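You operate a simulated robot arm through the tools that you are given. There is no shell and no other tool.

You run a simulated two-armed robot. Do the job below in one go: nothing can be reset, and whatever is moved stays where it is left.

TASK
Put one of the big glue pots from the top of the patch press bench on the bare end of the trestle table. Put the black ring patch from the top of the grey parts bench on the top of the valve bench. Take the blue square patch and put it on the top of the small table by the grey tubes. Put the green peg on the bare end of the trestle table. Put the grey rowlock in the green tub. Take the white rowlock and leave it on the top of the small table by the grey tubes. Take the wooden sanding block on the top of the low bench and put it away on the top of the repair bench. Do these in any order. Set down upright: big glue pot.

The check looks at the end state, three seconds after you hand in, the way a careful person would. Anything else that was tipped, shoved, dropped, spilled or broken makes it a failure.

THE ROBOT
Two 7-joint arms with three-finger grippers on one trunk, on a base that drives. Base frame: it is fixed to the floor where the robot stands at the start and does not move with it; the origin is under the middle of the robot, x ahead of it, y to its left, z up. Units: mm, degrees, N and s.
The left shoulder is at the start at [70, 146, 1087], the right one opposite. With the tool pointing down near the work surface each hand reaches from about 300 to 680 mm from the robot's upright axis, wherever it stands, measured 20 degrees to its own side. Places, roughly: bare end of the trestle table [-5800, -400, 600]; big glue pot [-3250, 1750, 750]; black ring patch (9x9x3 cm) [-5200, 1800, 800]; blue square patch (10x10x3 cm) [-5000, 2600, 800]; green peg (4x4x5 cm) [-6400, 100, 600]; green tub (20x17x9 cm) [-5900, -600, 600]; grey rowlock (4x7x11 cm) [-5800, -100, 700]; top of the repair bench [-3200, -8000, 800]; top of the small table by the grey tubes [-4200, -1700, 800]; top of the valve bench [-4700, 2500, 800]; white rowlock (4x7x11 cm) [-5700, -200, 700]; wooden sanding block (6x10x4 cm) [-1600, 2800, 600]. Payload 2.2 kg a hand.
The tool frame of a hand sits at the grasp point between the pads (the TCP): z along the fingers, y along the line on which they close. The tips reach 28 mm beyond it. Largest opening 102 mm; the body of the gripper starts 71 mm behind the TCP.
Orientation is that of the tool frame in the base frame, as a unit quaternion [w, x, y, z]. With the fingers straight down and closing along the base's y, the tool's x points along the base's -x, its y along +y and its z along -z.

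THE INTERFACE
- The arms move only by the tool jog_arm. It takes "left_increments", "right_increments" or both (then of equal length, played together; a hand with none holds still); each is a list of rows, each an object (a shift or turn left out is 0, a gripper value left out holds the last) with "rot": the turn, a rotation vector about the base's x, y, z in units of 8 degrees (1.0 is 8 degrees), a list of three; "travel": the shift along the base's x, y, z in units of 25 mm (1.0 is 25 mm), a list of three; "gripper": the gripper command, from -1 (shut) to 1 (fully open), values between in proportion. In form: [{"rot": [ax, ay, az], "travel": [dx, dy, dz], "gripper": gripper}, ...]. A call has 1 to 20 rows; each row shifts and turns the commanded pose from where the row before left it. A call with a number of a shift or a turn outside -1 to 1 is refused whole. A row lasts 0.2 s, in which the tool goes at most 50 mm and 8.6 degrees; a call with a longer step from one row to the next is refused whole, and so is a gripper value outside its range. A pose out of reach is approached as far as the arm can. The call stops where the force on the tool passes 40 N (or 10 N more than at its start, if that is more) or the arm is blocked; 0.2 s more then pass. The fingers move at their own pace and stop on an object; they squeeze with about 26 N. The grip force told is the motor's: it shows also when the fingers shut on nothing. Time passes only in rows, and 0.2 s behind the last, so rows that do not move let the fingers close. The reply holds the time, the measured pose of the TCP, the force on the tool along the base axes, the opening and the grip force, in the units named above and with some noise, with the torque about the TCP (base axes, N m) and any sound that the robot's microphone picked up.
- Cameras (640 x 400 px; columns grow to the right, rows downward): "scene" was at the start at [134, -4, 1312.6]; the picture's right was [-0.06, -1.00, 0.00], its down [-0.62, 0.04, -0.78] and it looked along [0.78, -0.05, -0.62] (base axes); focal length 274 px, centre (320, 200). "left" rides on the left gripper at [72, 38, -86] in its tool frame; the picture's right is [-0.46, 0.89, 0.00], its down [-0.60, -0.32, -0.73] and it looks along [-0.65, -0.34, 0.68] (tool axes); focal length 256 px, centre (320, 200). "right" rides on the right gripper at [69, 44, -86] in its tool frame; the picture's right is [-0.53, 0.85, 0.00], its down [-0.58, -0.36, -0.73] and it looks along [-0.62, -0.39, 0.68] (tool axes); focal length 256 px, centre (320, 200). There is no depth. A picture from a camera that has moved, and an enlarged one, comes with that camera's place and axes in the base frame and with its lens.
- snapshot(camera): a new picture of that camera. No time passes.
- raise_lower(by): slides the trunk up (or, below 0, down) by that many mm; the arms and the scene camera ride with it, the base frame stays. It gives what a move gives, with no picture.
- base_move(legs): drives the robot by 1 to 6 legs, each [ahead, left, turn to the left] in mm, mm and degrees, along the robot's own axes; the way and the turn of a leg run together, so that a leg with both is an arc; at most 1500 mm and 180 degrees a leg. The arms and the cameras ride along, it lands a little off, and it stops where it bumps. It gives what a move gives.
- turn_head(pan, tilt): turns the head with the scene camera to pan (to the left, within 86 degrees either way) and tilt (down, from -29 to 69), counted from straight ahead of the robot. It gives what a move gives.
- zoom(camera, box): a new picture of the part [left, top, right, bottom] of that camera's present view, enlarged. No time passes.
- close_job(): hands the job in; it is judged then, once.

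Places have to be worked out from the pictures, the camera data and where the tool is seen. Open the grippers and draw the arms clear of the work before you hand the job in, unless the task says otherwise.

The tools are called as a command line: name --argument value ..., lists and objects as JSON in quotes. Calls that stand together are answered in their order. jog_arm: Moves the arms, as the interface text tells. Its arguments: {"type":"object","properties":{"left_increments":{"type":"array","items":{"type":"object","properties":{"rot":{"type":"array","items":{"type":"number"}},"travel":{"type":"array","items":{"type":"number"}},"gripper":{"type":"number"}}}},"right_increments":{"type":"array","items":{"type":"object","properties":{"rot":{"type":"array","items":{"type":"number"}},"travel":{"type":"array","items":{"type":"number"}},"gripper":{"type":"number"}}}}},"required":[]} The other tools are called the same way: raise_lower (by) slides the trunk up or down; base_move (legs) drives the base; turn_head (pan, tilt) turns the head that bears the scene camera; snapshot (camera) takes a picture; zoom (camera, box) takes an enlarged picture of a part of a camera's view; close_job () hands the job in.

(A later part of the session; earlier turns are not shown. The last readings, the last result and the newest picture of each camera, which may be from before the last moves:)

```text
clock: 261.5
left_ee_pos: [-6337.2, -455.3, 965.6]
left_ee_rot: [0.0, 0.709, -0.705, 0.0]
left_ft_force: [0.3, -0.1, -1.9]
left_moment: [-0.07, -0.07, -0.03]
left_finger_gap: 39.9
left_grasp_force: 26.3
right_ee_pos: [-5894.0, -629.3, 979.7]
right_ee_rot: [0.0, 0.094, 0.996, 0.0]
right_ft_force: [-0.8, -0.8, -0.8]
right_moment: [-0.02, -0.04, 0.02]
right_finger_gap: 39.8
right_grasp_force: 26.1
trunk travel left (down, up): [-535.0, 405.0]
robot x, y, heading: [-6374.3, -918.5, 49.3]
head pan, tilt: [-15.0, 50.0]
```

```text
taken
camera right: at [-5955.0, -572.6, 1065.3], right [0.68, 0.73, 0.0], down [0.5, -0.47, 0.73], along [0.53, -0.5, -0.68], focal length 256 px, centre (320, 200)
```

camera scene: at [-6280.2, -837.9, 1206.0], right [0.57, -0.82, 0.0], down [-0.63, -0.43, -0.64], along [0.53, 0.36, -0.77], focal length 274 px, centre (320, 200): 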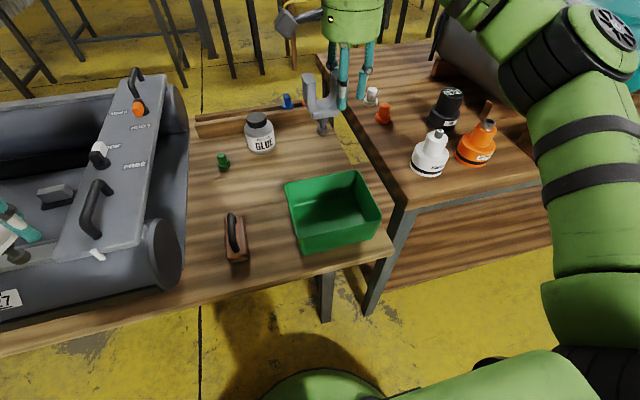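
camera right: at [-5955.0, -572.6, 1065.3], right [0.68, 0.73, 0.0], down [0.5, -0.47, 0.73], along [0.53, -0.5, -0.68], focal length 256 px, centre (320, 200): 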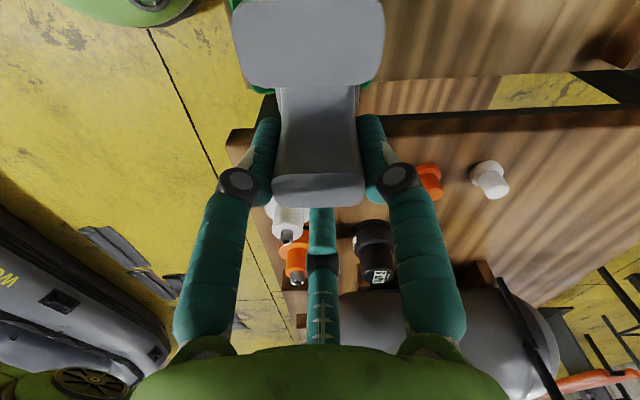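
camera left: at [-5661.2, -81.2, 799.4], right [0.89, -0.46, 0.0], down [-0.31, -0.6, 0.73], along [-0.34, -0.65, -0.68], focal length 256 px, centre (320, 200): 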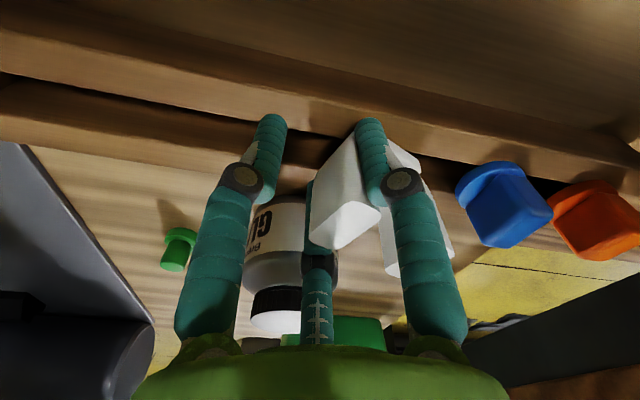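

The rowlock hangs above the tub's interior. I descend to z≈745, then slowly to the tub floor.

jog_arm --right_increments '[{"travel": [0, 0, -0.94]}, {"travel": [0, 0, -0.94]}, {"travel": [0, 0, -0.94]}, {"travel": [0, 0, -0.94]}, {"travel": [0, 0, -0.94]}, {"travel": [0, 0, -0.94]}, {"travel": [0, 0, -0.94]}, {"travel": [0, 0, -0.94]}, {"travel": [0, 0, -0.94]}, {"travel": [0, 0, -0.94]}, {"travel": [0, 0, 0]}]'

zoom --camera "scene" --box '[220, 100, 440, 280]'

snapshot --camera "right"

```text
clock: 263.9
left_ee_pos: [-6337.0, -454.7, 964.8]
left_ee_rot: [0.0, 0.709, -0.705, 0.0]
left_ft_force: [-0.1, 0.2, -1.5]
left_moment: [-0.04, -0.04, -0.03]
left_finger_gap: 39.8
left_grasp_force: 25.8
right_ee_pos: [-5892.5, -628.2, 744.3]
right_ee_rot: [0.0, 0.095, 0.995, -0.001]
right_ft_force: [-0.3, 0.4, -1.4]
right_moment: [-0.08, -0.01, -0.01]
right_finger_gap: 40.0
right_grasp_force: 26.0
trunk travel left (down, up): [-535.0, 405.0]
robot x, y, heading: [-6377.5, -918.7, 49.5]
head pan, tilt: [-15.0, 50.0]
```

```text
2.22 times, centred on (330, 190) of scene
camera zoom: at [-6280.5, -837.2, 1205.9], right [0.57, -0.82, 0.0], down [-0.63, -0.43, -0.64], along [0.53, 0.36, -0.77], focal length 609 px, centre (298, 222)
```

zoom: 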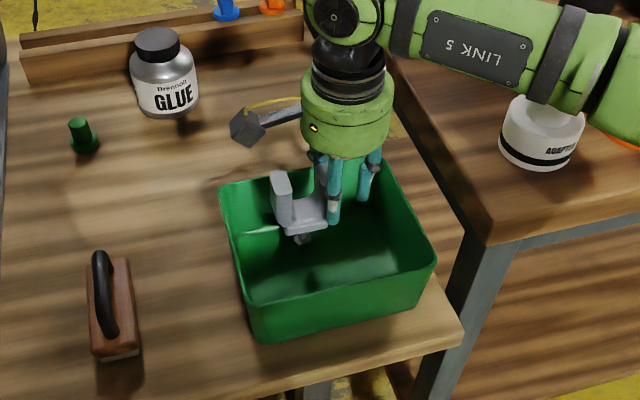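

```text
taken
camera right: at [-5954.3, -571.6, 830.0], right [0.68, 0.73, 0.0], down [0.5, -0.47, 0.73], along [0.53, -0.5, -0.68], focal length 256 px, centre (320, 200)
```

right: 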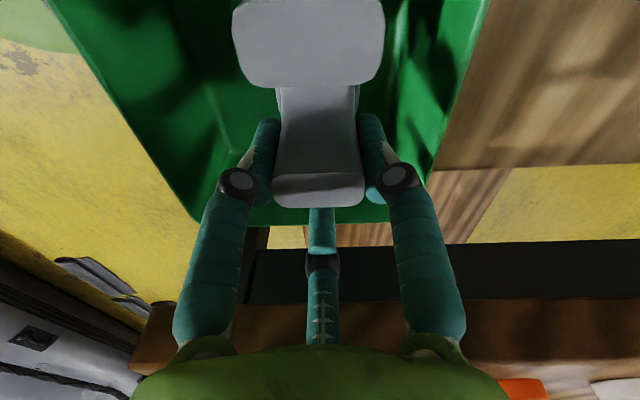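

The rowlock is inside the rim with margin on both sides. I lower slowly.

jog_arm --right_increments '[{"travel": [0, 0, -0.2]}, {"travel": [0, 0, -0.2]}, {"travel": [0, 0, -0.2]}, {"travel": [0, 0, -0.2]}, {"travel": [0, 0, -0.2]}, {"travel": [0, 0, -0.2]}, {"travel": [0, 0, 0]}]'

jog_arm --right_increments '[{"travel": [0, 0, -0.16]}, {"travel": [0, 0, -0.16]}, {"travel": [0, 0, 0]}]'

```text
clock: 265.5
left_ee_pos: [-6336.8, -455.1, 965.5]
left_ee_rot: [0.0, 0.709, -0.705, 0.0]
left_ft_force: [0.9, -0.1, -1.0]
left_moment: [-0.04, -0.05, 0.02]
left_finger_gap: 39.9
left_grasp_force: 25.8
right_ee_pos: [-5894.2, -627.7, 715.1]
right_ee_rot: [0.0, 0.095, 0.995, 0.0]
right_ft_force: [-0.5, 0.5, -2.0]
right_moment: [-0.05, -0.04, 0.05]
right_finger_gap: 40.0
right_grasp_force: 26.0
trunk travel left (down, up): [-535.0, 405.0]
robot x, y, heading: [-6376.2, -921.5, 49.4]
head pan, tilt: [-15.0, 50.0]
```

```text
clock: 266.3
left_ee_pos: [-6338.4, -456.6, 965.4]
left_ee_rot: [-0.002, 0.709, -0.705, -0.001]
left_ft_force: [0.6, 0.3, -1.9]
left_moment: [-0.04, -0.02, 0.0]
left_finger_gap: 39.9
left_grasp_force: 26.3
right_ee_pos: [-5894.4, -628.6, 710.7]
right_ee_rot: [0.002, 0.096, 0.995, 0.003]
right_ft_force: [4.8, -4.1, 24.4]
right_moment: [0.3, 0.27, 0.0]
right_finger_gap: 39.9
right_grasp_force: 25.6
trunk travel left (down, up): [-535.0, 405.0]
robot x, y, heading: [-6374.2, -924.3, 49.5]
head pan, tilt: [-15.0, 50.0]
```

The stem touches the tub floor (24 N). I relieve 3 mm and open the fingers partway, then look before lifting.

jog_arm --right_increments '[{"travel": [0, 0, 0.14]}, {"gripper": 0.2}, {"gripper": 0.5}, {"gripper": 0.5}, {"gripper": 0.5}]'

zoom --camera "scene" --box '[220, 100, 440, 280]'

snapshot --camera "right"

```text
clock: 267.5
left_ee_pos: [-6337.6, -455.1, 965.5]
left_ee_rot: [-0.001, 0.709, -0.705, 0.0]
left_ft_force: [-0.5, 0.2, -1.0]
left_moment: [-0.02, 0.0, 0.01]
left_finger_gap: 40.0
left_grasp_force: 25.6
right_ee_pos: [-5894.0, -628.8, 710.3]
right_ee_rot: [-0.001, 0.095, 0.995, -0.001]
right_ft_force: [-0.4, 0.7, 0.4]
right_moment: [0.0, -0.01, 0.04]
right_finger_gap: 76.3
right_grasp_force: 0.0
trunk travel left (down, up): [-535.0, 405.0]
robot x, y, heading: [-6374.5, -919.8, 49.2]
head pan, tilt: [-15.0, 50.0]
```

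```text
2.22 times, centred on (330, 190) of scene
camera zoom: at [-6280.5, -837.3, 1205.9], right [0.57, -0.82, 0.0], down [-0.63, -0.43, -0.64], along [0.53, 0.36, -0.77], focal length 609 px, centre (298, 222)
```

zoom: 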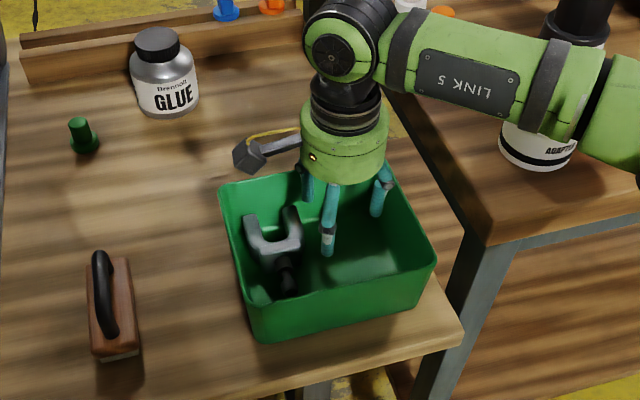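

```text
taken
camera right: at [-5955.3, -572.2, 795.6], right [0.68, 0.73, 0.0], down [0.5, -0.47, 0.73], along [0.53, -0.5, -0.68], focal length 256 px, centre (320, 200)
```

right: 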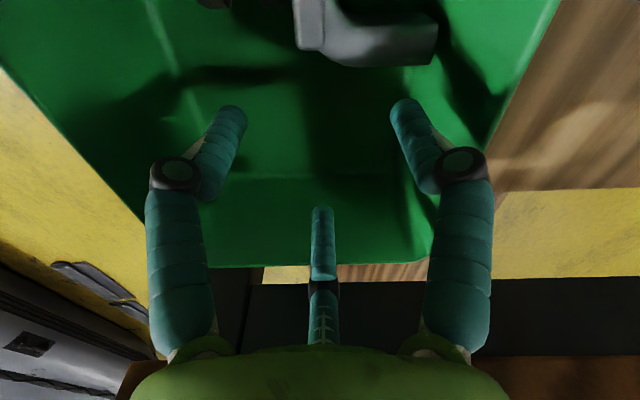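

The grey rowlock lies inside the tub. I lift the right hand straight out and retract it, keeping clear.

jog_arm --right_increments '[{"travel": [0, 0, 0.9]}, {"travel": [0, 0, 0.9]}, {"travel": [0, 0, 0.9]}, {"travel": [0, 0, 0.9]}, {"travel": [0, 0, 0.9]}, {"travel": [0, 0, 0.9]}, {"travel": [0, 0, 0.9]}, {"travel": [0, 0, 0.9]}, {"travel": [0, 0, 0.9]}, {"travel": [0, 0, 0.9]}, {"travel": [0, -0.8, 0.9], "gripper": 1}, {"travel": [-0.3, -0.8, 0.3]}, {"travel": [-0.3, -0.8, 0]}, {"travel": [-0.3, -0.8, 0]}, {"travel": [-0.3, -0.8, 0]}, {"travel": [0, 0, 0]}]'

zoom --camera "scene" --box '[160, 80, 440, 280]'

```text
clock: 270.9
left_ee_pos: [-6335.6, -453.6, 965.3]
left_ee_rot: [0.0, 0.709, -0.706, 0.0]
left_ft_force: [0.8, -0.8, -0.4]
left_moment: [-0.05, -0.02, 0.0]
left_finger_gap: 40.1
left_grasp_force: 26.4
right_ee_pos: [-5925.1, -728.0, 965.4]
right_ee_rot: [-0.001, 0.094, 0.996, -0.001]
right_ft_force: [0.0, 0.9, 0.4]
right_moment: [0.01, 0.02, 0.04]
right_finger_gap: 102.1
right_grasp_force: 0.1
trunk travel left (down, up): [-535.0, 405.0]
robot x, y, heading: [-6377.5, -919.4, 49.2]
head pan, tilt: [-15.0, 50.0]
```

```text
2.00 times, centred on (300, 180) of scene
camera zoom: at [-6280.3, -836.7, 1205.9], right [0.57, -0.82, 0.0], down [-0.63, -0.43, -0.64], along [0.53, 0.36, -0.77], focal length 548 px, centre (360, 240)
```

zoom: 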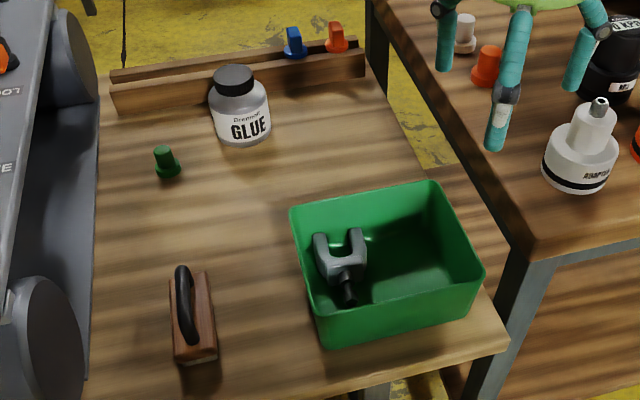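

Everything on the trestle looks right. I look to my right (-u direction) to see whether the small table by the grey tubes is reachable along this back aisle.

raise_lower --by 350

turn_head --pan -70 --tilt 20

snapshot --camera "scene"

turn_head --pan -86 --tilt 30

snapshot --camera "scene"

```text
clock: 274.3
left_ee_pos: [-6338.3, -454.6, 1315.4]
left_ee_rot: [-0.001, 0.709, -0.705, 0.0]
left_ft_force: [-0.1, -0.9, -0.8]
left_moment: [-0.05, -0.04, -0.02]
left_finger_gap: 40.1
left_grasp_force: 25.9
right_ee_pos: [-5924.2, -728.2, 1315.1]
right_ee_rot: [0.0, 0.095, 0.996, -0.001]
right_ft_force: [0.2, 0.5, 0.3]
right_moment: [0.01, -0.02, 0.01]
right_finger_gap: 102.1
right_grasp_force: 0.1
trunk travel left (down, up): [-885.0, 55.0]
robot x, y, heading: [-6374.1, -923.4, 49.5]
head pan, tilt: [-15.0, 50.0]
```

```text
clock: 275.6
left_ee_pos: [-6337.8, -453.5, 1315.0]
left_ee_rot: [0.0, 0.708, -0.706, 0.0]
left_ft_force: [0.5, 0.6, -0.9]
left_moment: [-0.04, 0.01, 0.0]
left_finger_gap: 39.9
left_grasp_force: 26.0
right_ee_pos: [-5923.6, -727.4, 1315.9]
right_ee_rot: [0.0, 0.095, 0.995, -0.001]
right_ft_force: [0.5, -1.1, -1.2]
right_moment: [-0.03, -0.01, 0.02]
right_finger_gap: 101.9
right_grasp_force: 0.1
trunk travel left (down, up): [-885.0, 55.0]
robot x, y, heading: [-6375.0, -920.7, 49.4]
head pan, tilt: [-70.0, 20.0]
```

```text
taken
camera scene: at [-6256.7, -913.3, 1601.5], right [-0.35, -0.94, 0.0], down [-0.32, 0.12, -0.94], along [0.88, -0.33, -0.34], focal length 274 px, centre (320, 200)
```

scene: 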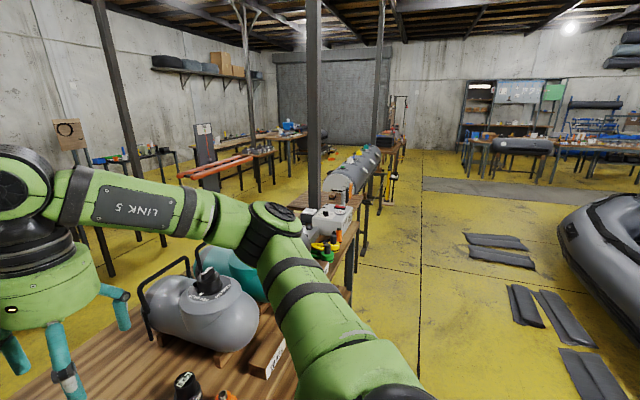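

```text
clock: 276.4
left_ee_pos: [-6336.8, -454.6, 1313.3]
left_ee_rot: [0.0, 0.708, -0.706, 0.0]
left_ft_force: [0.5, -0.7, -0.5]
left_moment: [-0.06, -0.05, -0.04]
left_finger_gap: 40.1
left_grasp_force: 26.2
right_ee_pos: [-5924.9, -727.9, 1314.7]
right_ee_rot: [0.0, 0.095, 0.995, -0.001]
right_ft_force: [-0.3, 0.2, -0.1]
right_moment: [0.01, 0.05, 0.02]
right_finger_gap: 102.2
right_grasp_force: 0.2
trunk travel left (down, up): [-885.0, 55.0]
robot x, y, heading: [-6373.7, -916.9, 49.4]
head pan, tilt: [-85.9, 30.0]
```

```text
taken
camera scene: at [-6271.2, -934.5, 1585.5], right [-0.59, -0.8, 0.0], down [-0.4, 0.3, -0.87], along [0.7, -0.52, -0.5], focal length 274 px, centre (320, 200)
```

scene: 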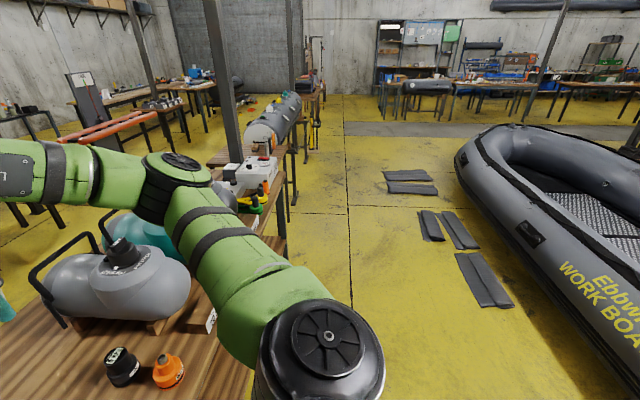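

The back aisle is open. I zoom on the region of (-4200,-1700), which projects near (244,153).

zoom --camera "scene" --box '[180, 70, 340, 240]'

zoom --camera "scene" --box '[60, 40, 260, 160]'

```text
2.35 times, centred on (260, 155) of scene
camera zoom: at [-6271.2, -934.5, 1585.5], right [-0.59, -0.8, 0.0], down [-0.4, 0.3, -0.87], along [0.7, -0.52, -0.5], focal length 645 px, centre (461, 306)
```

zoom: 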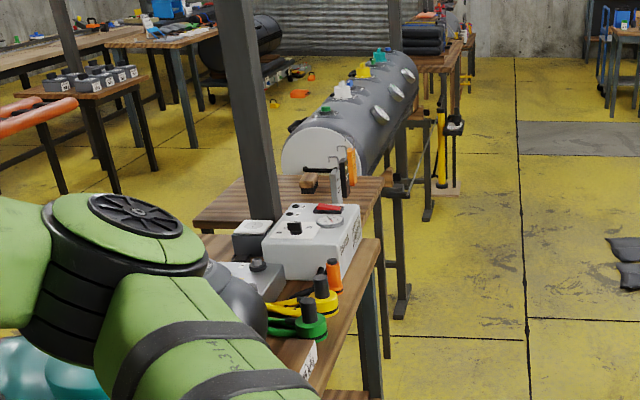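

```text
3.20 times, centred on (160, 100) of scene
camera zoom: at [-6271.2, -934.5, 1585.5], right [-0.59, -0.8, 0.0], down [-0.4, 0.3, -0.87], along [0.7, -0.52, -0.5], focal length 877 px, centre (832, 520)
```

zoom: 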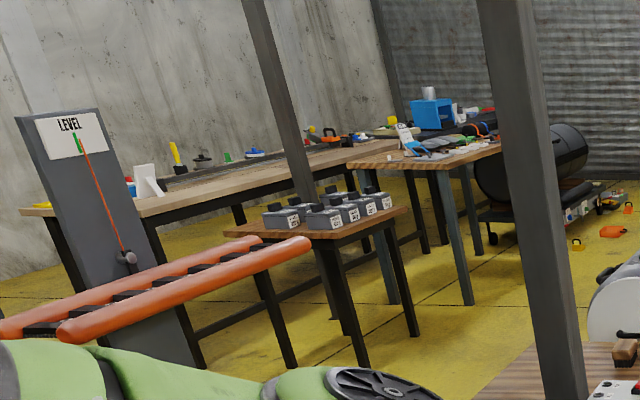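

The small table sits at about (u 2155, v 4060) between the white-machine table and the grey tube, reachable from this aisle. I drive right along the aisle to deliver the white rowlock first.

base_move --legs '[[0, -750, 0.3], [0, -750, 0.3], [0, -740, 0]]'

turn_head --pan 5 --tilt 40

snapshot --camera "scene"

```text
clock: 287.7
left_ee_pos: [-4641.8, -1895.9, 1315.1]
left_ee_rot: [-0.001, 0.713, -0.702, -0.001]
left_ft_force: [-0.6, -0.5, -1.5]
left_moment: [-0.03, -0.03, 0.02]
left_finger_gap: 40.0
left_grasp_force: 26.9
right_ee_pos: [-4225.9, -2166.4, 1316.2]
right_ee_rot: [0.001, 0.091, 0.996, 0.0]
right_ft_force: [0.1, 0.1, -0.8]
right_moment: [0.0, -0.01, 0.0]
right_finger_gap: 101.7
right_grasp_force: 0.1
trunk travel left (down, up): [-885.0, 55.0]
robot x, y, heading: [-4670.9, -2361.4, 50.0]
head pan, tilt: [-85.9, 30.0]
```

```text
clock: 289.3
left_ee_pos: [-4640.3, -1898.7, 1314.0]
left_ee_rot: [0.0, 0.712, -0.702, -0.001]
left_ft_force: [-0.1, 0.5, -1.1]
left_moment: [-0.01, -0.02, 0.03]
left_finger_gap: 39.8
left_grasp_force: 25.6
right_ee_pos: [-4224.8, -2167.7, 1315.1]
right_ee_rot: [0.0, 0.091, 0.996, -0.001]
right_ft_force: [0.0, 0.0, 0.5]
right_moment: [0.0, 0.0, -0.01]
right_finger_gap: 102.0
right_grasp_force: 0.0
trunk travel left (down, up): [-885.0, 55.0]
robot x, y, heading: [-4673.3, -2365.8, 49.9]
head pan, tilt: [5.0, 40.0]
```

```text
taken
camera scene: at [-4593.9, -2254.4, 1570.1], right [0.82, -0.58, 0.0], down [-0.37, -0.53, -0.77], along [0.44, 0.63, -0.64], focal length 274 px, centre (320, 200)
```

scene: 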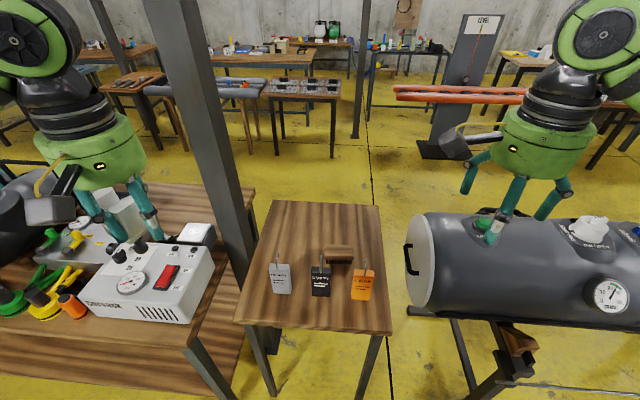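

The small table (u 1895–2350, v 3775–4327, top ≈800) carries three tags and a brush; its far-left part is free. I move forward 215 mm, turn the left hand -70° so the rowlock will lean away from me if it tips, and lower the trunk a bit.

base_move --legs '[[215, 0, 0]]'

jog_arm --left_increments '[{"rot": [0, 0, -0.875]}, {"rot": [0, 0, -0.875]}, {"rot": [0, 0, -0.875]}, {"rot": [0, 0, -0.875]}, {"rot": [0, 0, -0.875]}, {"rot": [0, 0, -0.875]}, {"rot": [0, 0, -0.875]}, {"rot": [0, 0, -0.875]}, {"rot": [0, 0, -0.875]}, {"rot": [0, 0, -0.875]}, {"travel": [0, 0, 0]}]'

raise_lower --by -150

snapshot --camera "scene"

snapshot --camera "left"

```text
clock: 291.0
left_ee_pos: [-4503.9, -1737.1, 1315.9]
left_ee_rot: [-0.002, 0.712, -0.702, -0.001]
left_ft_force: [0.3, 0.6, -1.4]
left_moment: [0.02, -0.05, -0.01]
left_finger_gap: 40.1
left_grasp_force: 26.0
right_ee_pos: [-4089.5, -2005.6, 1317.3]
right_ee_rot: [0.001, 0.091, 0.996, 0.001]
right_ft_force: [-0.4, -0.1, 0.4]
right_moment: [0.0, -0.03, -0.04]
right_finger_gap: 102.1
right_grasp_force: 0.0
trunk travel left (down, up): [-885.0, 55.0]
robot x, y, heading: [-4533.8, -2201.7, 50.2]
head pan, tilt: [5.0, 40.0]
```

```text
clock: 293.4
left_ee_pos: [-4499.9, -1731.6, 1315.8]
left_ee_rot: [0.001, -0.179, 0.984, 0.0]
left_ft_force: [0.5, 0.1, -1.2]
left_moment: [0.0, 0.01, 0.06]
left_finger_gap: 40.2
left_grasp_force: 25.9
right_ee_pos: [-4086.1, -2001.7, 1315.0]
right_ee_rot: [0.001, 0.09, 0.996, 0.0]
right_ft_force: [0.1, -0.3, -0.5]
right_moment: [0.03, -0.01, 0.0]
right_finger_gap: 102.1
right_grasp_force: 0.1
trunk travel left (down, up): [-885.0, 55.0]
robot x, y, heading: [-4536.5, -2198.2, 49.8]
head pan, tilt: [5.0, 40.0]
```

```text
clock: 295.1
left_ee_pos: [-4500.9, -1732.6, 1166.0]
left_ee_rot: [0.0, -0.18, 0.984, 0.0]
left_ft_force: [1.1, -0.1, -1.1]
left_moment: [-0.03, 0.03, -0.01]
left_finger_gap: 39.8
left_grasp_force: 25.2
right_ee_pos: [-4086.4, -2002.6, 1165.5]
right_ee_rot: [0.0, 0.09, 0.996, 0.0]
right_ft_force: [-0.8, -1.2, -0.5]
right_moment: [-0.01, 0.0, 0.01]
right_finger_gap: 102.0
right_grasp_force: 0.1
trunk travel left (down, up): [-735.0, 205.0]
robot x, y, heading: [-4537.6, -2201.7, 50.0]
head pan, tilt: [5.0, 40.0]
```

```text
taken
camera scene: at [-4455.3, -2089.6, 1420.1], right [0.82, -0.57, 0.0], down [-0.37, -0.53, -0.77], along [0.44, 0.63, -0.64], focal length 274 px, centre (320, 200)
```

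scene: 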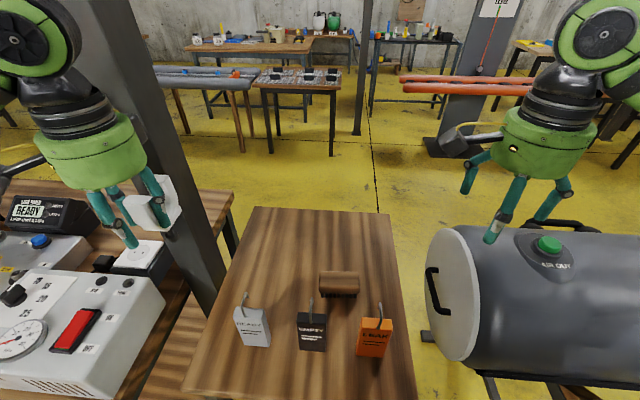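

```text
taken
camera left: at [-4582.0, -1722.5, 1251.3], right [0.12, 0.99, 0.0], down [0.68, -0.08, 0.73], along [0.73, -0.09, -0.68], focal length 256 px, centre (320, 200)
```

left: 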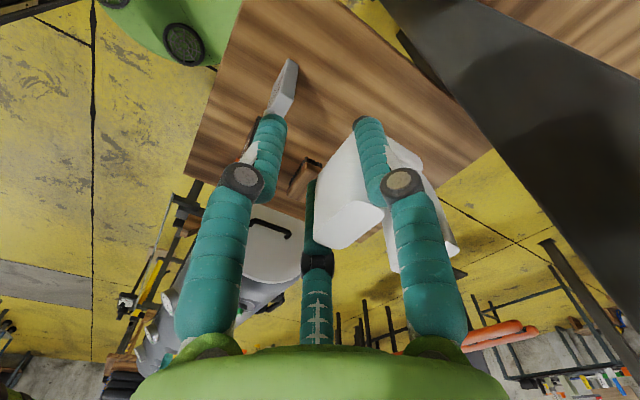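

The pillar stands just left of the table (u 2400–2505), so I first move the left hand right (-u), then out over the free far part of the table to TCP (-4271,-1665).

jog_arm --left_increments '[{"travel": [0.82, -0.69, 0]}, {"travel": [0.82, -0.69, 0]}, {"travel": [0.82, -0.69, -0.5]}, {"travel": [0.82, -0.69, -0.5]}, {"travel": [0.82, -0.69, -0.5]}, {"travel": [0.64, 0.77, -0.5]}, {"travel": [0.64, 0.77, -0.5]}, {"travel": [0.64, 0.77, -0.5]}, {"travel": [0.64, 0.77, -0.5]}, {"travel": [0.64, 0.77, -0.5]}, {"travel": [0.64, 0.77, -0.5]}, {"travel": [0.64, 0.77, -0.5]}, {"travel": [0.64, 0.74, 0]}, {"travel": [0, 0, 0]}]'

snapshot --camera "scene"

snapshot --camera "left"

```text
clock: 298.1
left_ee_pos: [-4269.3, -1665.0, 1039.9]
left_ee_rot: [0.002, -0.18, 0.984, -0.001]
left_ft_force: [0.2, 0.4, -1.2]
left_moment: [-0.02, 0.04, -0.02]
left_finger_gap: 39.9
left_grasp_force: 26.3
right_ee_pos: [-4086.8, -2003.4, 1165.0]
right_ee_rot: [0.0, 0.091, 0.996, 0.0]
right_ft_force: [0.0, -0.6, -0.1]
right_moment: [0.01, -0.01, -0.03]
right_finger_gap: 101.9
right_grasp_force: 0.1
trunk travel left (down, up): [-735.0, 205.0]
robot x, y, heading: [-4528.8, -2199.4, 50.0]
head pan, tilt: [5.0, 40.0]
```

```text
taken
camera scene: at [-4455.7, -2089.6, 1420.1], right [0.82, -0.57, 0.0], down [-0.37, -0.53, -0.77], along [0.44, 0.63, -0.64], focal length 274 px, centre (320, 200)
```

scene: 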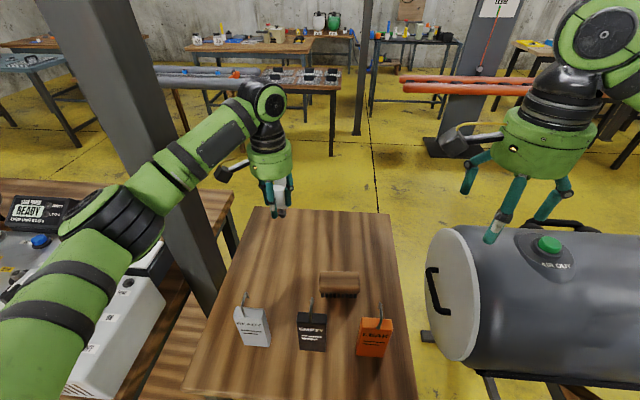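

```text
taken
camera left: at [-4351.9, -1654.8, 1126.5], right [0.12, 0.99, 0.0], down [0.68, -0.08, 0.73], along [0.73, -0.09, -0.68], focal length 256 px, centre (320, 200)
```

left: 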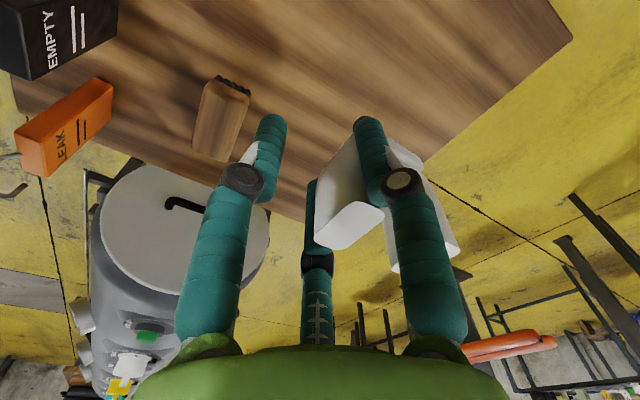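

The landing area is free. I descend to z≈900 and then slowly to contact.

jog_arm --left_increments '[{"travel": [0, 0, -0.93]}, {"travel": [0, 0, -0.93]}, {"travel": [0, 0, -0.93]}, {"travel": [0, 0, -0.93]}, {"travel": [0, 0, -0.93]}, {"travel": [0, 0, -0.8]}, {"travel": [0, 0, 0]}]'

snapshot --camera "scene"

```text
clock: 299.7
left_ee_pos: [-4269.7, -1666.1, 903.3]
left_ee_rot: [0.001, -0.18, 0.984, -0.001]
left_ft_force: [0.6, -0.4, -0.5]
left_moment: [-0.02, 0.03, 0.02]
left_finger_gap: 39.9
left_grasp_force: 25.9
right_ee_pos: [-4086.5, -2003.0, 1166.0]
right_ee_rot: [0.001, 0.091, 0.996, 0.0]
right_ft_force: [0.0, -0.9, -1.1]
right_moment: [0.01, 0.03, -0.02]
right_finger_gap: 102.1
right_grasp_force: 0.0
trunk travel left (down, up): [-735.0, 205.0]
robot x, y, heading: [-4536.6, -2201.0, 49.9]
head pan, tilt: [5.0, 40.0]
```

```text
taken
camera scene: at [-4455.2, -2089.6, 1420.1], right [0.82, -0.57, 0.0], down [-0.37, -0.53, -0.77], along [0.44, 0.63, -0.64], focal length 274 px, centre (320, 200)
```

scene: 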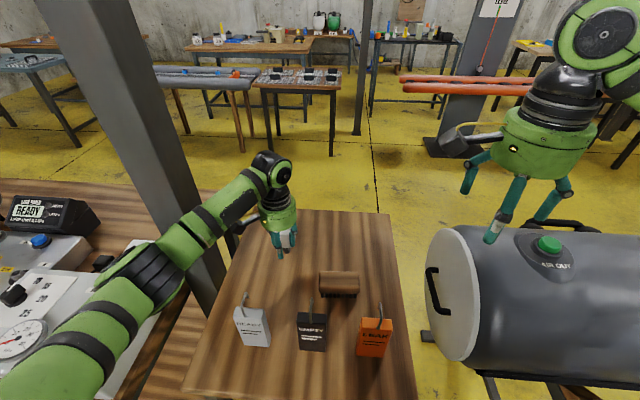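

The left elbow is near the white machine/pillar; I zoom in to check the clearance before going on.

zoom --camera "scene" --box '[60, 160, 300, 360]'

```text
2.00 times, centred on (180, 260) of scene
camera zoom: at [-4455.2, -2089.6, 1420.1], right [0.82, -0.57, 0.0], down [-0.37, -0.53, -0.77], along [0.44, 0.63, -0.64], focal length 548 px, centre (600, 80)
```

zoom: 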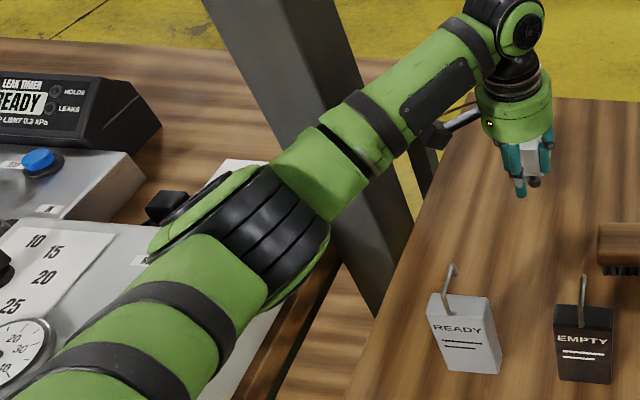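

To keep the elbow well above the machine I raise the trunk 90 mm and then jog the hand back down by the same amount.

raise_lower --by 90

jog_arm --left_increments '[{"travel": [0, 0, -0.9]}, {"travel": [0, 0, -0.9]}, {"travel": [0, 0, -0.9]}, {"travel": [0, 0, -0.9]}, {"travel": [0, 0, 0]}]'

snapshot --camera "scene"

```text
clock: 301.0
left_ee_pos: [-4269.2, -1664.8, 992.9]
left_ee_rot: [0.0, -0.181, 0.984, -0.001]
left_ft_force: [-1.0, 0.0, -0.9]
left_moment: [-0.03, 0.03, -0.03]
left_finger_gap: 39.7
left_grasp_force: 26.2
right_ee_pos: [-4085.3, -2001.9, 1256.0]
right_ee_rot: [0.0, 0.09, 0.996, -0.001]
right_ft_force: [0.3, -0.1, 1.0]
right_moment: [-0.01, 0.0, 0.02]
right_finger_gap: 101.8
right_grasp_force: 0.0
trunk travel left (down, up): [-825.0, 115.0]
robot x, y, heading: [-4534.0, -2197.1, 50.1]
head pan, tilt: [5.0, 40.0]
```

```text
clock: 302.2
left_ee_pos: [-4268.5, -1664.9, 902.4]
left_ee_rot: [0.0, -0.179, 0.984, 0.0]
left_ft_force: [0.2, 0.5, -0.7]
left_moment: [0.0, 0.04, -0.03]
left_finger_gap: 39.9
left_grasp_force: 26.1
right_ee_pos: [-4086.2, -2003.4, 1255.4]
right_ee_rot: [0.0, 0.091, 0.996, 0.0]
right_ft_force: [0.0, 0.4, 0.9]
right_moment: [0.01, -0.02, -0.02]
right_finger_gap: 102.0
right_grasp_force: 0.0
trunk travel left (down, up): [-825.0, 115.0]
robot x, y, heading: [-4534.4, -2195.2, 50.0]
head pan, tilt: [5.0, 40.0]
```

```text
taken
camera scene: at [-4455.3, -2089.5, 1510.1], right [0.82, -0.57, 0.0], down [-0.37, -0.53, -0.77], along [0.44, 0.63, -0.64], focal length 274 px, centre (320, 200)
```

scene: 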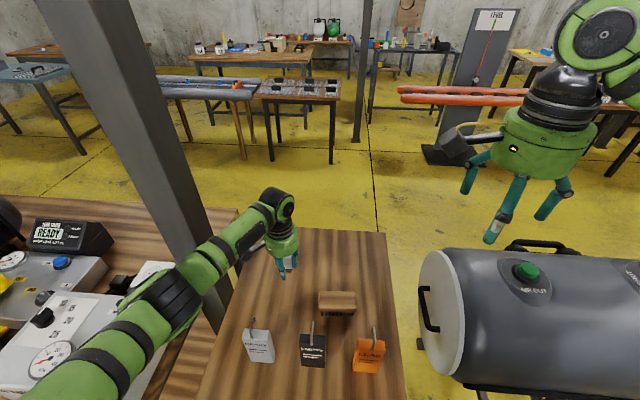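

I lower slowly until the stem touches.

jog_arm --left_increments '[{"travel": [0, 0, -0.16]}, {"travel": [0, 0, -0.16]}, {"travel": [0, 0, -0.16]}, {"travel": [0, 0, 0]}]'

jog_arm --left_increments '[{"travel": [0, 0, -0.14]}, {"travel": [0, 0, 0]}]'

```text
clock: 303.2
left_ee_pos: [-4269.3, -1665.8, 890.7]
left_ee_rot: [0.0, -0.18, 0.984, 0.0]
left_ft_force: [0.9, 0.7, -1.9]
left_moment: [0.01, 0.0, -0.01]
left_finger_gap: 39.9
left_grasp_force: 26.0
right_ee_pos: [-4087.1, -2002.6, 1254.9]
right_ee_rot: [0.0, 0.091, 0.996, 0.0]
right_ft_force: [0.7, 0.8, -1.8]
right_moment: [0.01, 0.01, -0.01]
right_finger_gap: 101.8
right_grasp_force: 0.1
trunk travel left (down, up): [-825.0, 115.0]
robot x, y, heading: [-4532.8, -2201.2, 49.7]
head pan, tilt: [5.0, 40.0]
```

```text
clock: 303.8
left_ee_pos: [-4270.2, -1666.1, 888.2]
left_ee_rot: [0.0, -0.181, 0.984, 0.0]
left_ft_force: [0.7, 0.2, -1.1]
left_moment: [-0.03, 0.07, 0.0]
left_finger_gap: 40.1
left_grasp_force: 25.9
right_ee_pos: [-4085.6, -2001.5, 1255.6]
right_ee_rot: [0.0, 0.091, 0.996, 0.0]
right_ft_force: [-0.1, 0.3, 0.2]
right_moment: [0.03, -0.02, -0.01]
right_finger_gap: 102.1
right_grasp_force: 0.0
trunk travel left (down, up): [-825.0, 115.0]
robot x, y, heading: [-4531.7, -2197.9, 49.8]
head pan, tilt: [5.0, 40.0]
```

jog_arm --left_increments '[{"travel": [0, 0, -0.14]}, {"travel": [0, 0, 0]}]'

jog_arm --left_increments '[{"travel": [0, 0, -0.14]}, {"travel": [0, 0, 0]}]'

zoom --camera "scene" --box '[200, 170, 380, 320]'

```text
clock: 304.4
left_ee_pos: [-4269.4, -1665.9, 886.5]
left_ee_rot: [0.002, -0.181, 0.984, 0.001]
left_ft_force: [-3.3, 0.5, 12.8]
left_moment: [0.43, -0.1, 0.06]
left_finger_gap: 39.7
left_grasp_force: 25.8
right_ee_pos: [-4086.9, -2004.2, 1256.0]
right_ee_rot: [0.0, 0.091, 0.996, 0.001]
right_ft_force: [0.7, -0.6, -0.2]
right_moment: [0.03, -0.03, -0.01]
right_finger_gap: 101.9
right_grasp_force: 0.1
trunk travel left (down, up): [-825.0, 115.0]
robot x, y, heading: [-4534.1, -2200.0, 49.8]
head pan, tilt: [5.0, 40.0]
```

```text
clock: 305.0
left_ee_pos: [-4270.1, -1666.3, 884.5]
left_ee_rot: [0.003, -0.18, 0.984, 0.002]
left_ft_force: [-1.9, -0.7, 20.9]
left_moment: [0.56, -0.29, 0.07]
left_finger_gap: 40.0
left_grasp_force: 25.7
right_ee_pos: [-4089.1, -2005.8, 1256.6]
right_ee_rot: [0.002, 0.091, 0.996, 0.002]
right_ft_force: [-0.1, 0.5, -0.2]
right_moment: [0.01, 0.0, -0.03]
right_finger_gap: 102.1
right_grasp_force: 0.1
trunk travel left (down, up): [-825.0, 115.0]
robot x, y, heading: [-4533.4, -2200.7, 49.9]
head pan, tilt: [5.0, 40.0]
```

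```text
2.67 times, centred on (290, 245) of scene
camera zoom: at [-4457.9, -2093.8, 1510.7], right [0.82, -0.57, 0.0], down [-0.37, -0.52, -0.77], along [0.44, 0.63, -0.64], focal length 731 px, centre (400, 80)
```

zoom: 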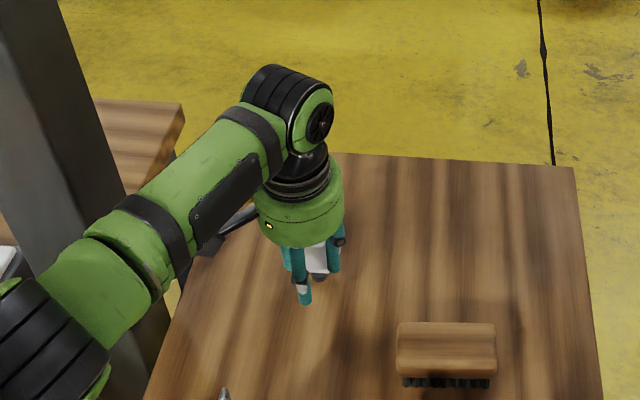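

Stem is on the table (21 N). I relieve the pressure and open a little at first.

jog_arm --left_increments '[{"travel": [0, 0, 0.16]}, {"gripper": 0.0}, {"gripper": 0.0}, {"gripper": 0.0}, {"gripper": 0.0}]'

zoom --camera "scene" --box '[200, 170, 380, 320]'

snapshot --camera "left"

```text
clock: 306.2
left_ee_pos: [-4271.2, -1665.0, 885.1]
left_ee_rot: [0.0, -0.18, 0.984, 0.001]
left_ft_force: [0.5, 0.7, 0.1]
left_moment: [0.01, 0.0, -0.01]
left_finger_gap: 51.0
left_grasp_force: 0.1
right_ee_pos: [-4085.7, -2002.1, 1256.1]
right_ee_rot: [0.001, 0.09, 0.996, 0.001]
right_ft_force: [0.5, 0.0, -0.4]
right_moment: [0.04, 0.01, 0.01]
right_finger_gap: 101.9
right_grasp_force: 0.0
trunk travel left (down, up): [-825.0, 115.0]
robot x, y, heading: [-4533.4, -2198.5, 49.8]
head pan, tilt: [5.0, 40.0]
```

```text
2.67 times, centred on (290, 245) of scene
camera zoom: at [-4455.4, -2089.7, 1510.1], right [0.82, -0.57, 0.0], down [-0.37, -0.53, -0.77], along [0.44, 0.63, -0.64], focal length 731 px, centre (400, 80)
```

zoom: 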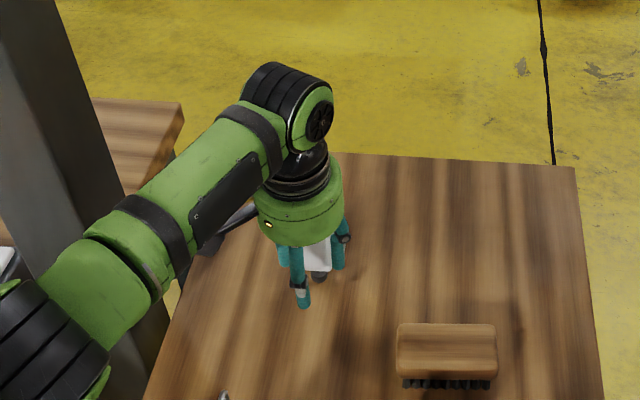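

```text
taken
camera left: at [-4351.4, -1655.2, 971.1], right [0.12, 0.99, 0.0], down [0.68, -0.08, 0.73], along [0.73, -0.09, -0.68], focal length 256 px, centre (320, 200)
```

left: 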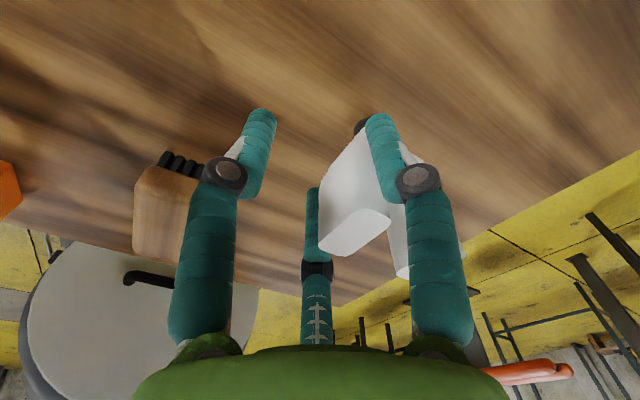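

It still stands between the loosened fingers. I open the rest slowly.

jog_arm --left_increments '[{"gripper": 0.15}, {"gripper": 0.3}, {"gripper": 0.45}, {"gripper": 0.6}, {"gripper": 0.8}, {"gripper": 1}, {"gripper": 1}]'

zoom --camera "scene" --box '[200, 170, 380, 320]'

snapshot --camera "left"

```text
clock: 307.8
left_ee_pos: [-4270.5, -1665.4, 885.3]
left_ee_rot: [0.0, -0.181, 0.983, 0.0]
left_ft_force: [-0.5, -0.5, 0.1]
left_moment: [-0.01, 0.01, 0.0]
left_finger_gap: 102.2
left_grasp_force: 0.1
right_ee_pos: [-4086.3, -2003.4, 1255.2]
right_ee_rot: [0.0, 0.091, 0.996, 0.0]
right_ft_force: [0.2, 0.9, 1.4]
right_moment: [0.01, -0.01, 0.03]
right_finger_gap: 101.7
right_grasp_force: 0.1
trunk travel left (down, up): [-825.0, 115.0]
robot x, y, heading: [-4537.2, -2198.2, 49.9]
head pan, tilt: [5.0, 40.0]
```

```text
2.67 times, centred on (290, 245) of scene
camera zoom: at [-4455.3, -2089.7, 1510.1], right [0.82, -0.57, 0.0], down [-0.37, -0.53, -0.77], along [0.44, 0.63, -0.64], focal length 731 px, centre (400, 80)
```

zoom: 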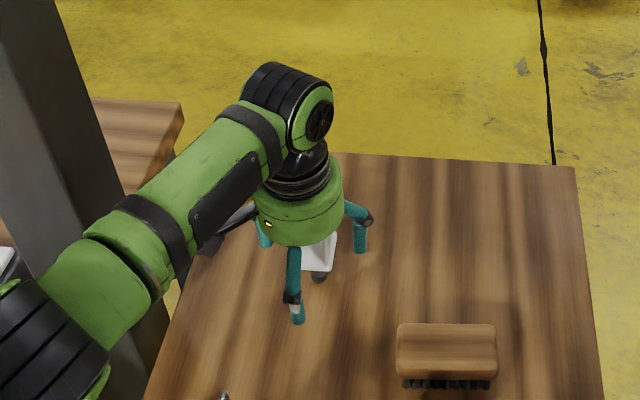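

```text
taken
camera left: at [-4351.3, -1655.1, 971.2], right [0.12, 0.99, 0.0], down [0.68, -0.08, 0.73], along [0.73, -0.09, -0.68], focal length 256 px, centre (320, 200)
```

left: 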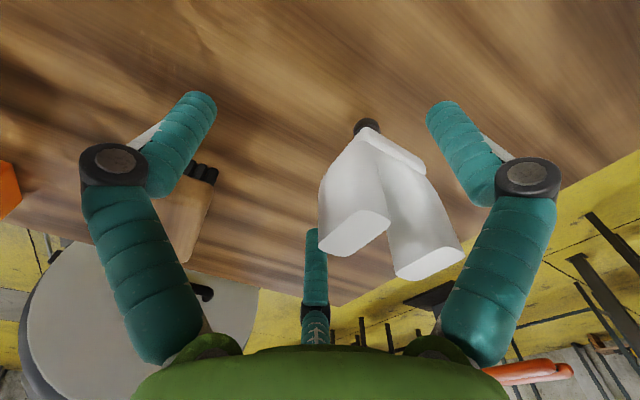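

The white rowlock stands freely on its stem. I lift the left hand straight up, clear of it.

jog_arm --left_increments '[{"travel": [0, 0, 0.3]}, {"travel": [0, 0, 0.6]}, {"travel": [0, 0, 0.9]}, {"travel": [0, 0, 0.9]}, {"travel": [0, 0, 0.9]}, {"travel": [0, 0, 0.9]}, {"travel": [0, 0, 0.9]}, {"travel": [0, 0, 0.9]}, {"travel": [0, 0, 0.9]}, {"travel": [0, 0, 0.9]}, {"travel": [0, 0, 0]}]'

zoom --camera "scene" --box '[180, 170, 420, 390]'

```text
clock: 310.2
left_ee_pos: [-4269.7, -1664.9, 1088.5]
left_ee_rot: [0.0, -0.18, 0.984, 0.001]
left_ft_force: [0.0, 0.0, 0.3]
left_moment: [-0.05, -0.03, 0.02]
left_finger_gap: 102.1
left_grasp_force: 0.0
right_ee_pos: [-4085.4, -2002.2, 1254.9]
right_ee_rot: [0.001, 0.09, 0.996, 0.001]
right_ft_force: [-0.6, -0.7, 0.0]
right_moment: [0.03, -0.01, 0.0]
right_finger_gap: 102.0
right_grasp_force: 0.1
trunk travel left (down, up): [-825.0, 115.0]
robot x, y, heading: [-4536.7, -2200.4, 49.8]
head pan, tilt: [5.0, 40.0]
```

```text
1.82 times, centred on (300, 280) of scene
camera zoom: at [-4455.0, -2089.7, 1510.1], right [0.82, -0.57, 0.0], down [-0.37, -0.53, -0.77], along [0.44, 0.63, -0.64], focal length 498 px, centre (356, 54)
```

zoom: 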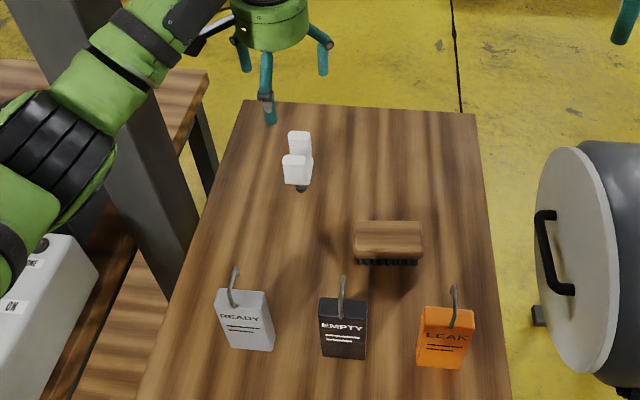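

The rowlock stands on the small table with tags and brush undisturbed. I retract the left arm, raise the trunk and drive back along the aisle to the wall passage and up into the middle aisle.

jog_arm --left_increments '[{"travel": [-0.64, -0.77, 0.5]}, {"travel": [-0.64, -0.77, 0.5]}, {"travel": [-0.64, -0.77, 0.5]}, {"travel": [-0.64, -0.77, 0.5]}, {"travel": [-0.64, -0.77, 0.5]}, {"travel": [-0.64, -0.77, 0.5]}, {"travel": [-0.64, -0.77, 0.5]}, {"travel": [-0.64, -0.77, 0.5]}, {"rot": [0, 0, 0.9]}, {"rot": [0, 0, 0.9]}, {"rot": [0, 0, 0.9]}, {"rot": [0, 0, 0.9]}, {"travel": [0, 0, 0]}]' --right_increments '[{"rot": [0, 0, 0.94]}, {"rot": [0, 0, 0.94]}, {"rot": [0, 0, 0.94]}, {"rot": [0, 0, 0.94]}, {"rot": [0, 0, 0.94]}, {"rot": [0, 0, 0.94]}, {"rot": [0, 0, 0.94]}, {"rot": [0, 0, 0.92]}, {"rot": [0, 0, 0]}, {"rot": [0, 0, 0]}, {"rot": [0, 0, 0]}, {"rot": [0, 0, 0]}, {"travel": [0, 0, 0]}]'

base_move --legs '[[-200, 0, 0], [0, 1422, 0.2], [0, 1422, 0], [0, 1422, 0]]'

turn_head --pan 0 --tilt 25

snapshot --camera "scene"

```text
clock: 313.0
left_ee_pos: [-4398.0, -1819.4, 1189.0]
left_ee_rot: [0.0, -0.42, 0.907, 0.0]
left_ft_force: [-0.3, -0.4, 0.6]
left_moment: [-0.01, 0.01, -0.01]
left_finger_gap: 102.1
left_grasp_force: 0.1
right_ee_pos: [-4086.2, -2002.3, 1256.5]
right_ee_rot: [-0.001, -0.419, 0.908, 0.001]
right_ft_force: [0.1, -1.0, 0.0]
right_moment: [-0.02, 0.0, 0.01]
right_finger_gap: 101.9
right_grasp_force: 0.1
trunk travel left (down, up): [-825.0, 115.0]
robot x, y, heading: [-4533.4, -2198.9, 50.0]
head pan, tilt: [5.0, 40.0]
```

```text
clock: 334.7
left_ee_pos: [-7768.8, 807.8, 1187.8]
left_ee_rot: [0.001, -0.411, 0.911, 0.0]
left_ft_force: [-0.6, 0.1, -0.5]
left_moment: [0.0, -0.02, 0.01]
left_finger_gap: 101.9
left_grasp_force: 0.1
right_ee_pos: [-7460.1, 618.7, 1256.3]
right_ee_rot: [0.0, -0.411, 0.911, 0.0]
right_ft_force: [0.4, 0.2, 0.5]
right_moment: [0.04, 0.02, -0.01]
right_finger_gap: 102.0
right_grasp_force: 0.1
trunk travel left (down, up): [-825.0, 115.0]
robot x, y, heading: [-7908.8, 431.6, 48.8]
head pan, tilt: [5.0, 40.0]
```

```text
clock: 335.4
left_ee_pos: [-7768.2, 807.9, 1187.4]
left_ee_rot: [0.0, -0.411, 0.911, 0.001]
left_ft_force: [-0.3, 0.9, -0.3]
left_moment: [-0.02, 0.0, 0.04]
left_finger_gap: 101.7
left_grasp_force: 0.2
right_ee_pos: [-7459.6, 618.6, 1254.9]
right_ee_rot: [0.0, -0.412, 0.911, 0.0]
right_ft_force: [-0.2, 0.1, -0.8]
right_moment: [0.03, 0.0, -0.01]
right_finger_gap: 102.2
right_grasp_force: 0.1
trunk travel left (down, up): [-825.0, 115.0]
robot x, y, heading: [-7912.2, 430.9, 48.9]
head pan, tilt: [0.0, 25.0]
```

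```text
taken
camera scene: at [-7820.4, 539.7, 1533.4], right [0.75, -0.66, 0.0], down [-0.28, -0.32, -0.91], along [0.6, 0.68, -0.42], focal length 274 px, centre (320, 200)
```

scene: 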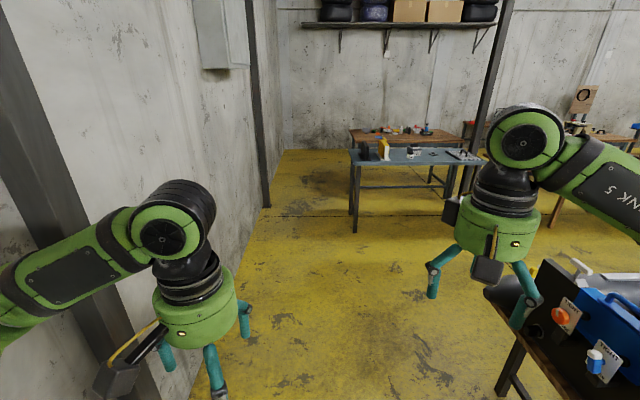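

I'm at the wall passage. I correct heading, shift 100 mm away from the wall pillar, drive forward to the middle aisle and strafe right to the ring's spot on the grey bench.

base_move --legs '[[0, -100, 1.1], [1054, 0, 0], [1054, 0, 0], [0, -900, 0]]'

turn_head --pan -10 --tilt 45

snapshot --camera "scene"

```text
clock: 351.0
left_ee_pos: [-5661.6, 1782.6, 1187.9]
left_ee_rot: [0.001, -0.423, 0.906, 0.0]
left_ft_force: [0.1, -0.6, 0.4]
left_moment: [-0.04, 0.01, -0.01]
left_finger_gap: 101.7
left_grasp_force: 0.0
right_ee_pos: [-5349.2, 1599.7, 1257.0]
right_ee_rot: [0.0, -0.424, 0.906, 0.0]
right_ft_force: [0.1, -0.4, -0.2]
right_moment: [0.01, 0.0, 0.03]
right_finger_gap: 101.8
right_grasp_force: 0.1
trunk travel left (down, up): [-825.0, 115.0]
robot x, y, heading: [-5794.3, 1398.3, 50.4]
head pan, tilt: [0.0, 25.0]
```

```text
clock: 351.8
left_ee_pos: [-5660.3, 1780.4, 1187.6]
left_ee_rot: [0.001, -0.423, 0.906, 0.0]
left_ft_force: [0.0, -0.9, -0.1]
left_moment: [0.0, -0.02, 0.02]
left_finger_gap: 101.9
left_grasp_force: 0.0
right_ee_pos: [-5346.9, 1599.8, 1256.1]
right_ee_rot: [0.001, -0.424, 0.906, 0.0]
right_ft_force: [0.0, -0.2, -0.2]
right_moment: [0.0, 0.0, -0.01]
right_finger_gap: 101.8
right_grasp_force: 0.0
trunk travel left (down, up): [-825.0, 115.0]
robot x, y, heading: [-5796.3, 1395.8, 50.5]
head pan, tilt: [-10.0, 45.0]
```

```text
taken
camera scene: at [-5702.0, 1492.7, 1502.9], right [0.65, -0.76, 0.0], down [-0.54, -0.46, -0.71], along [0.54, 0.46, -0.71], focal length 274 px, centre (320, 200)
```

scene: 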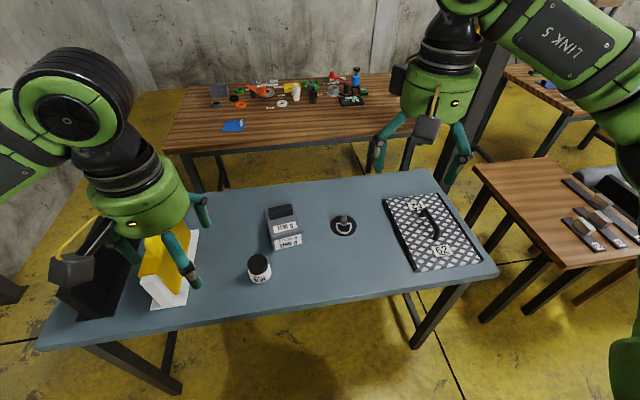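

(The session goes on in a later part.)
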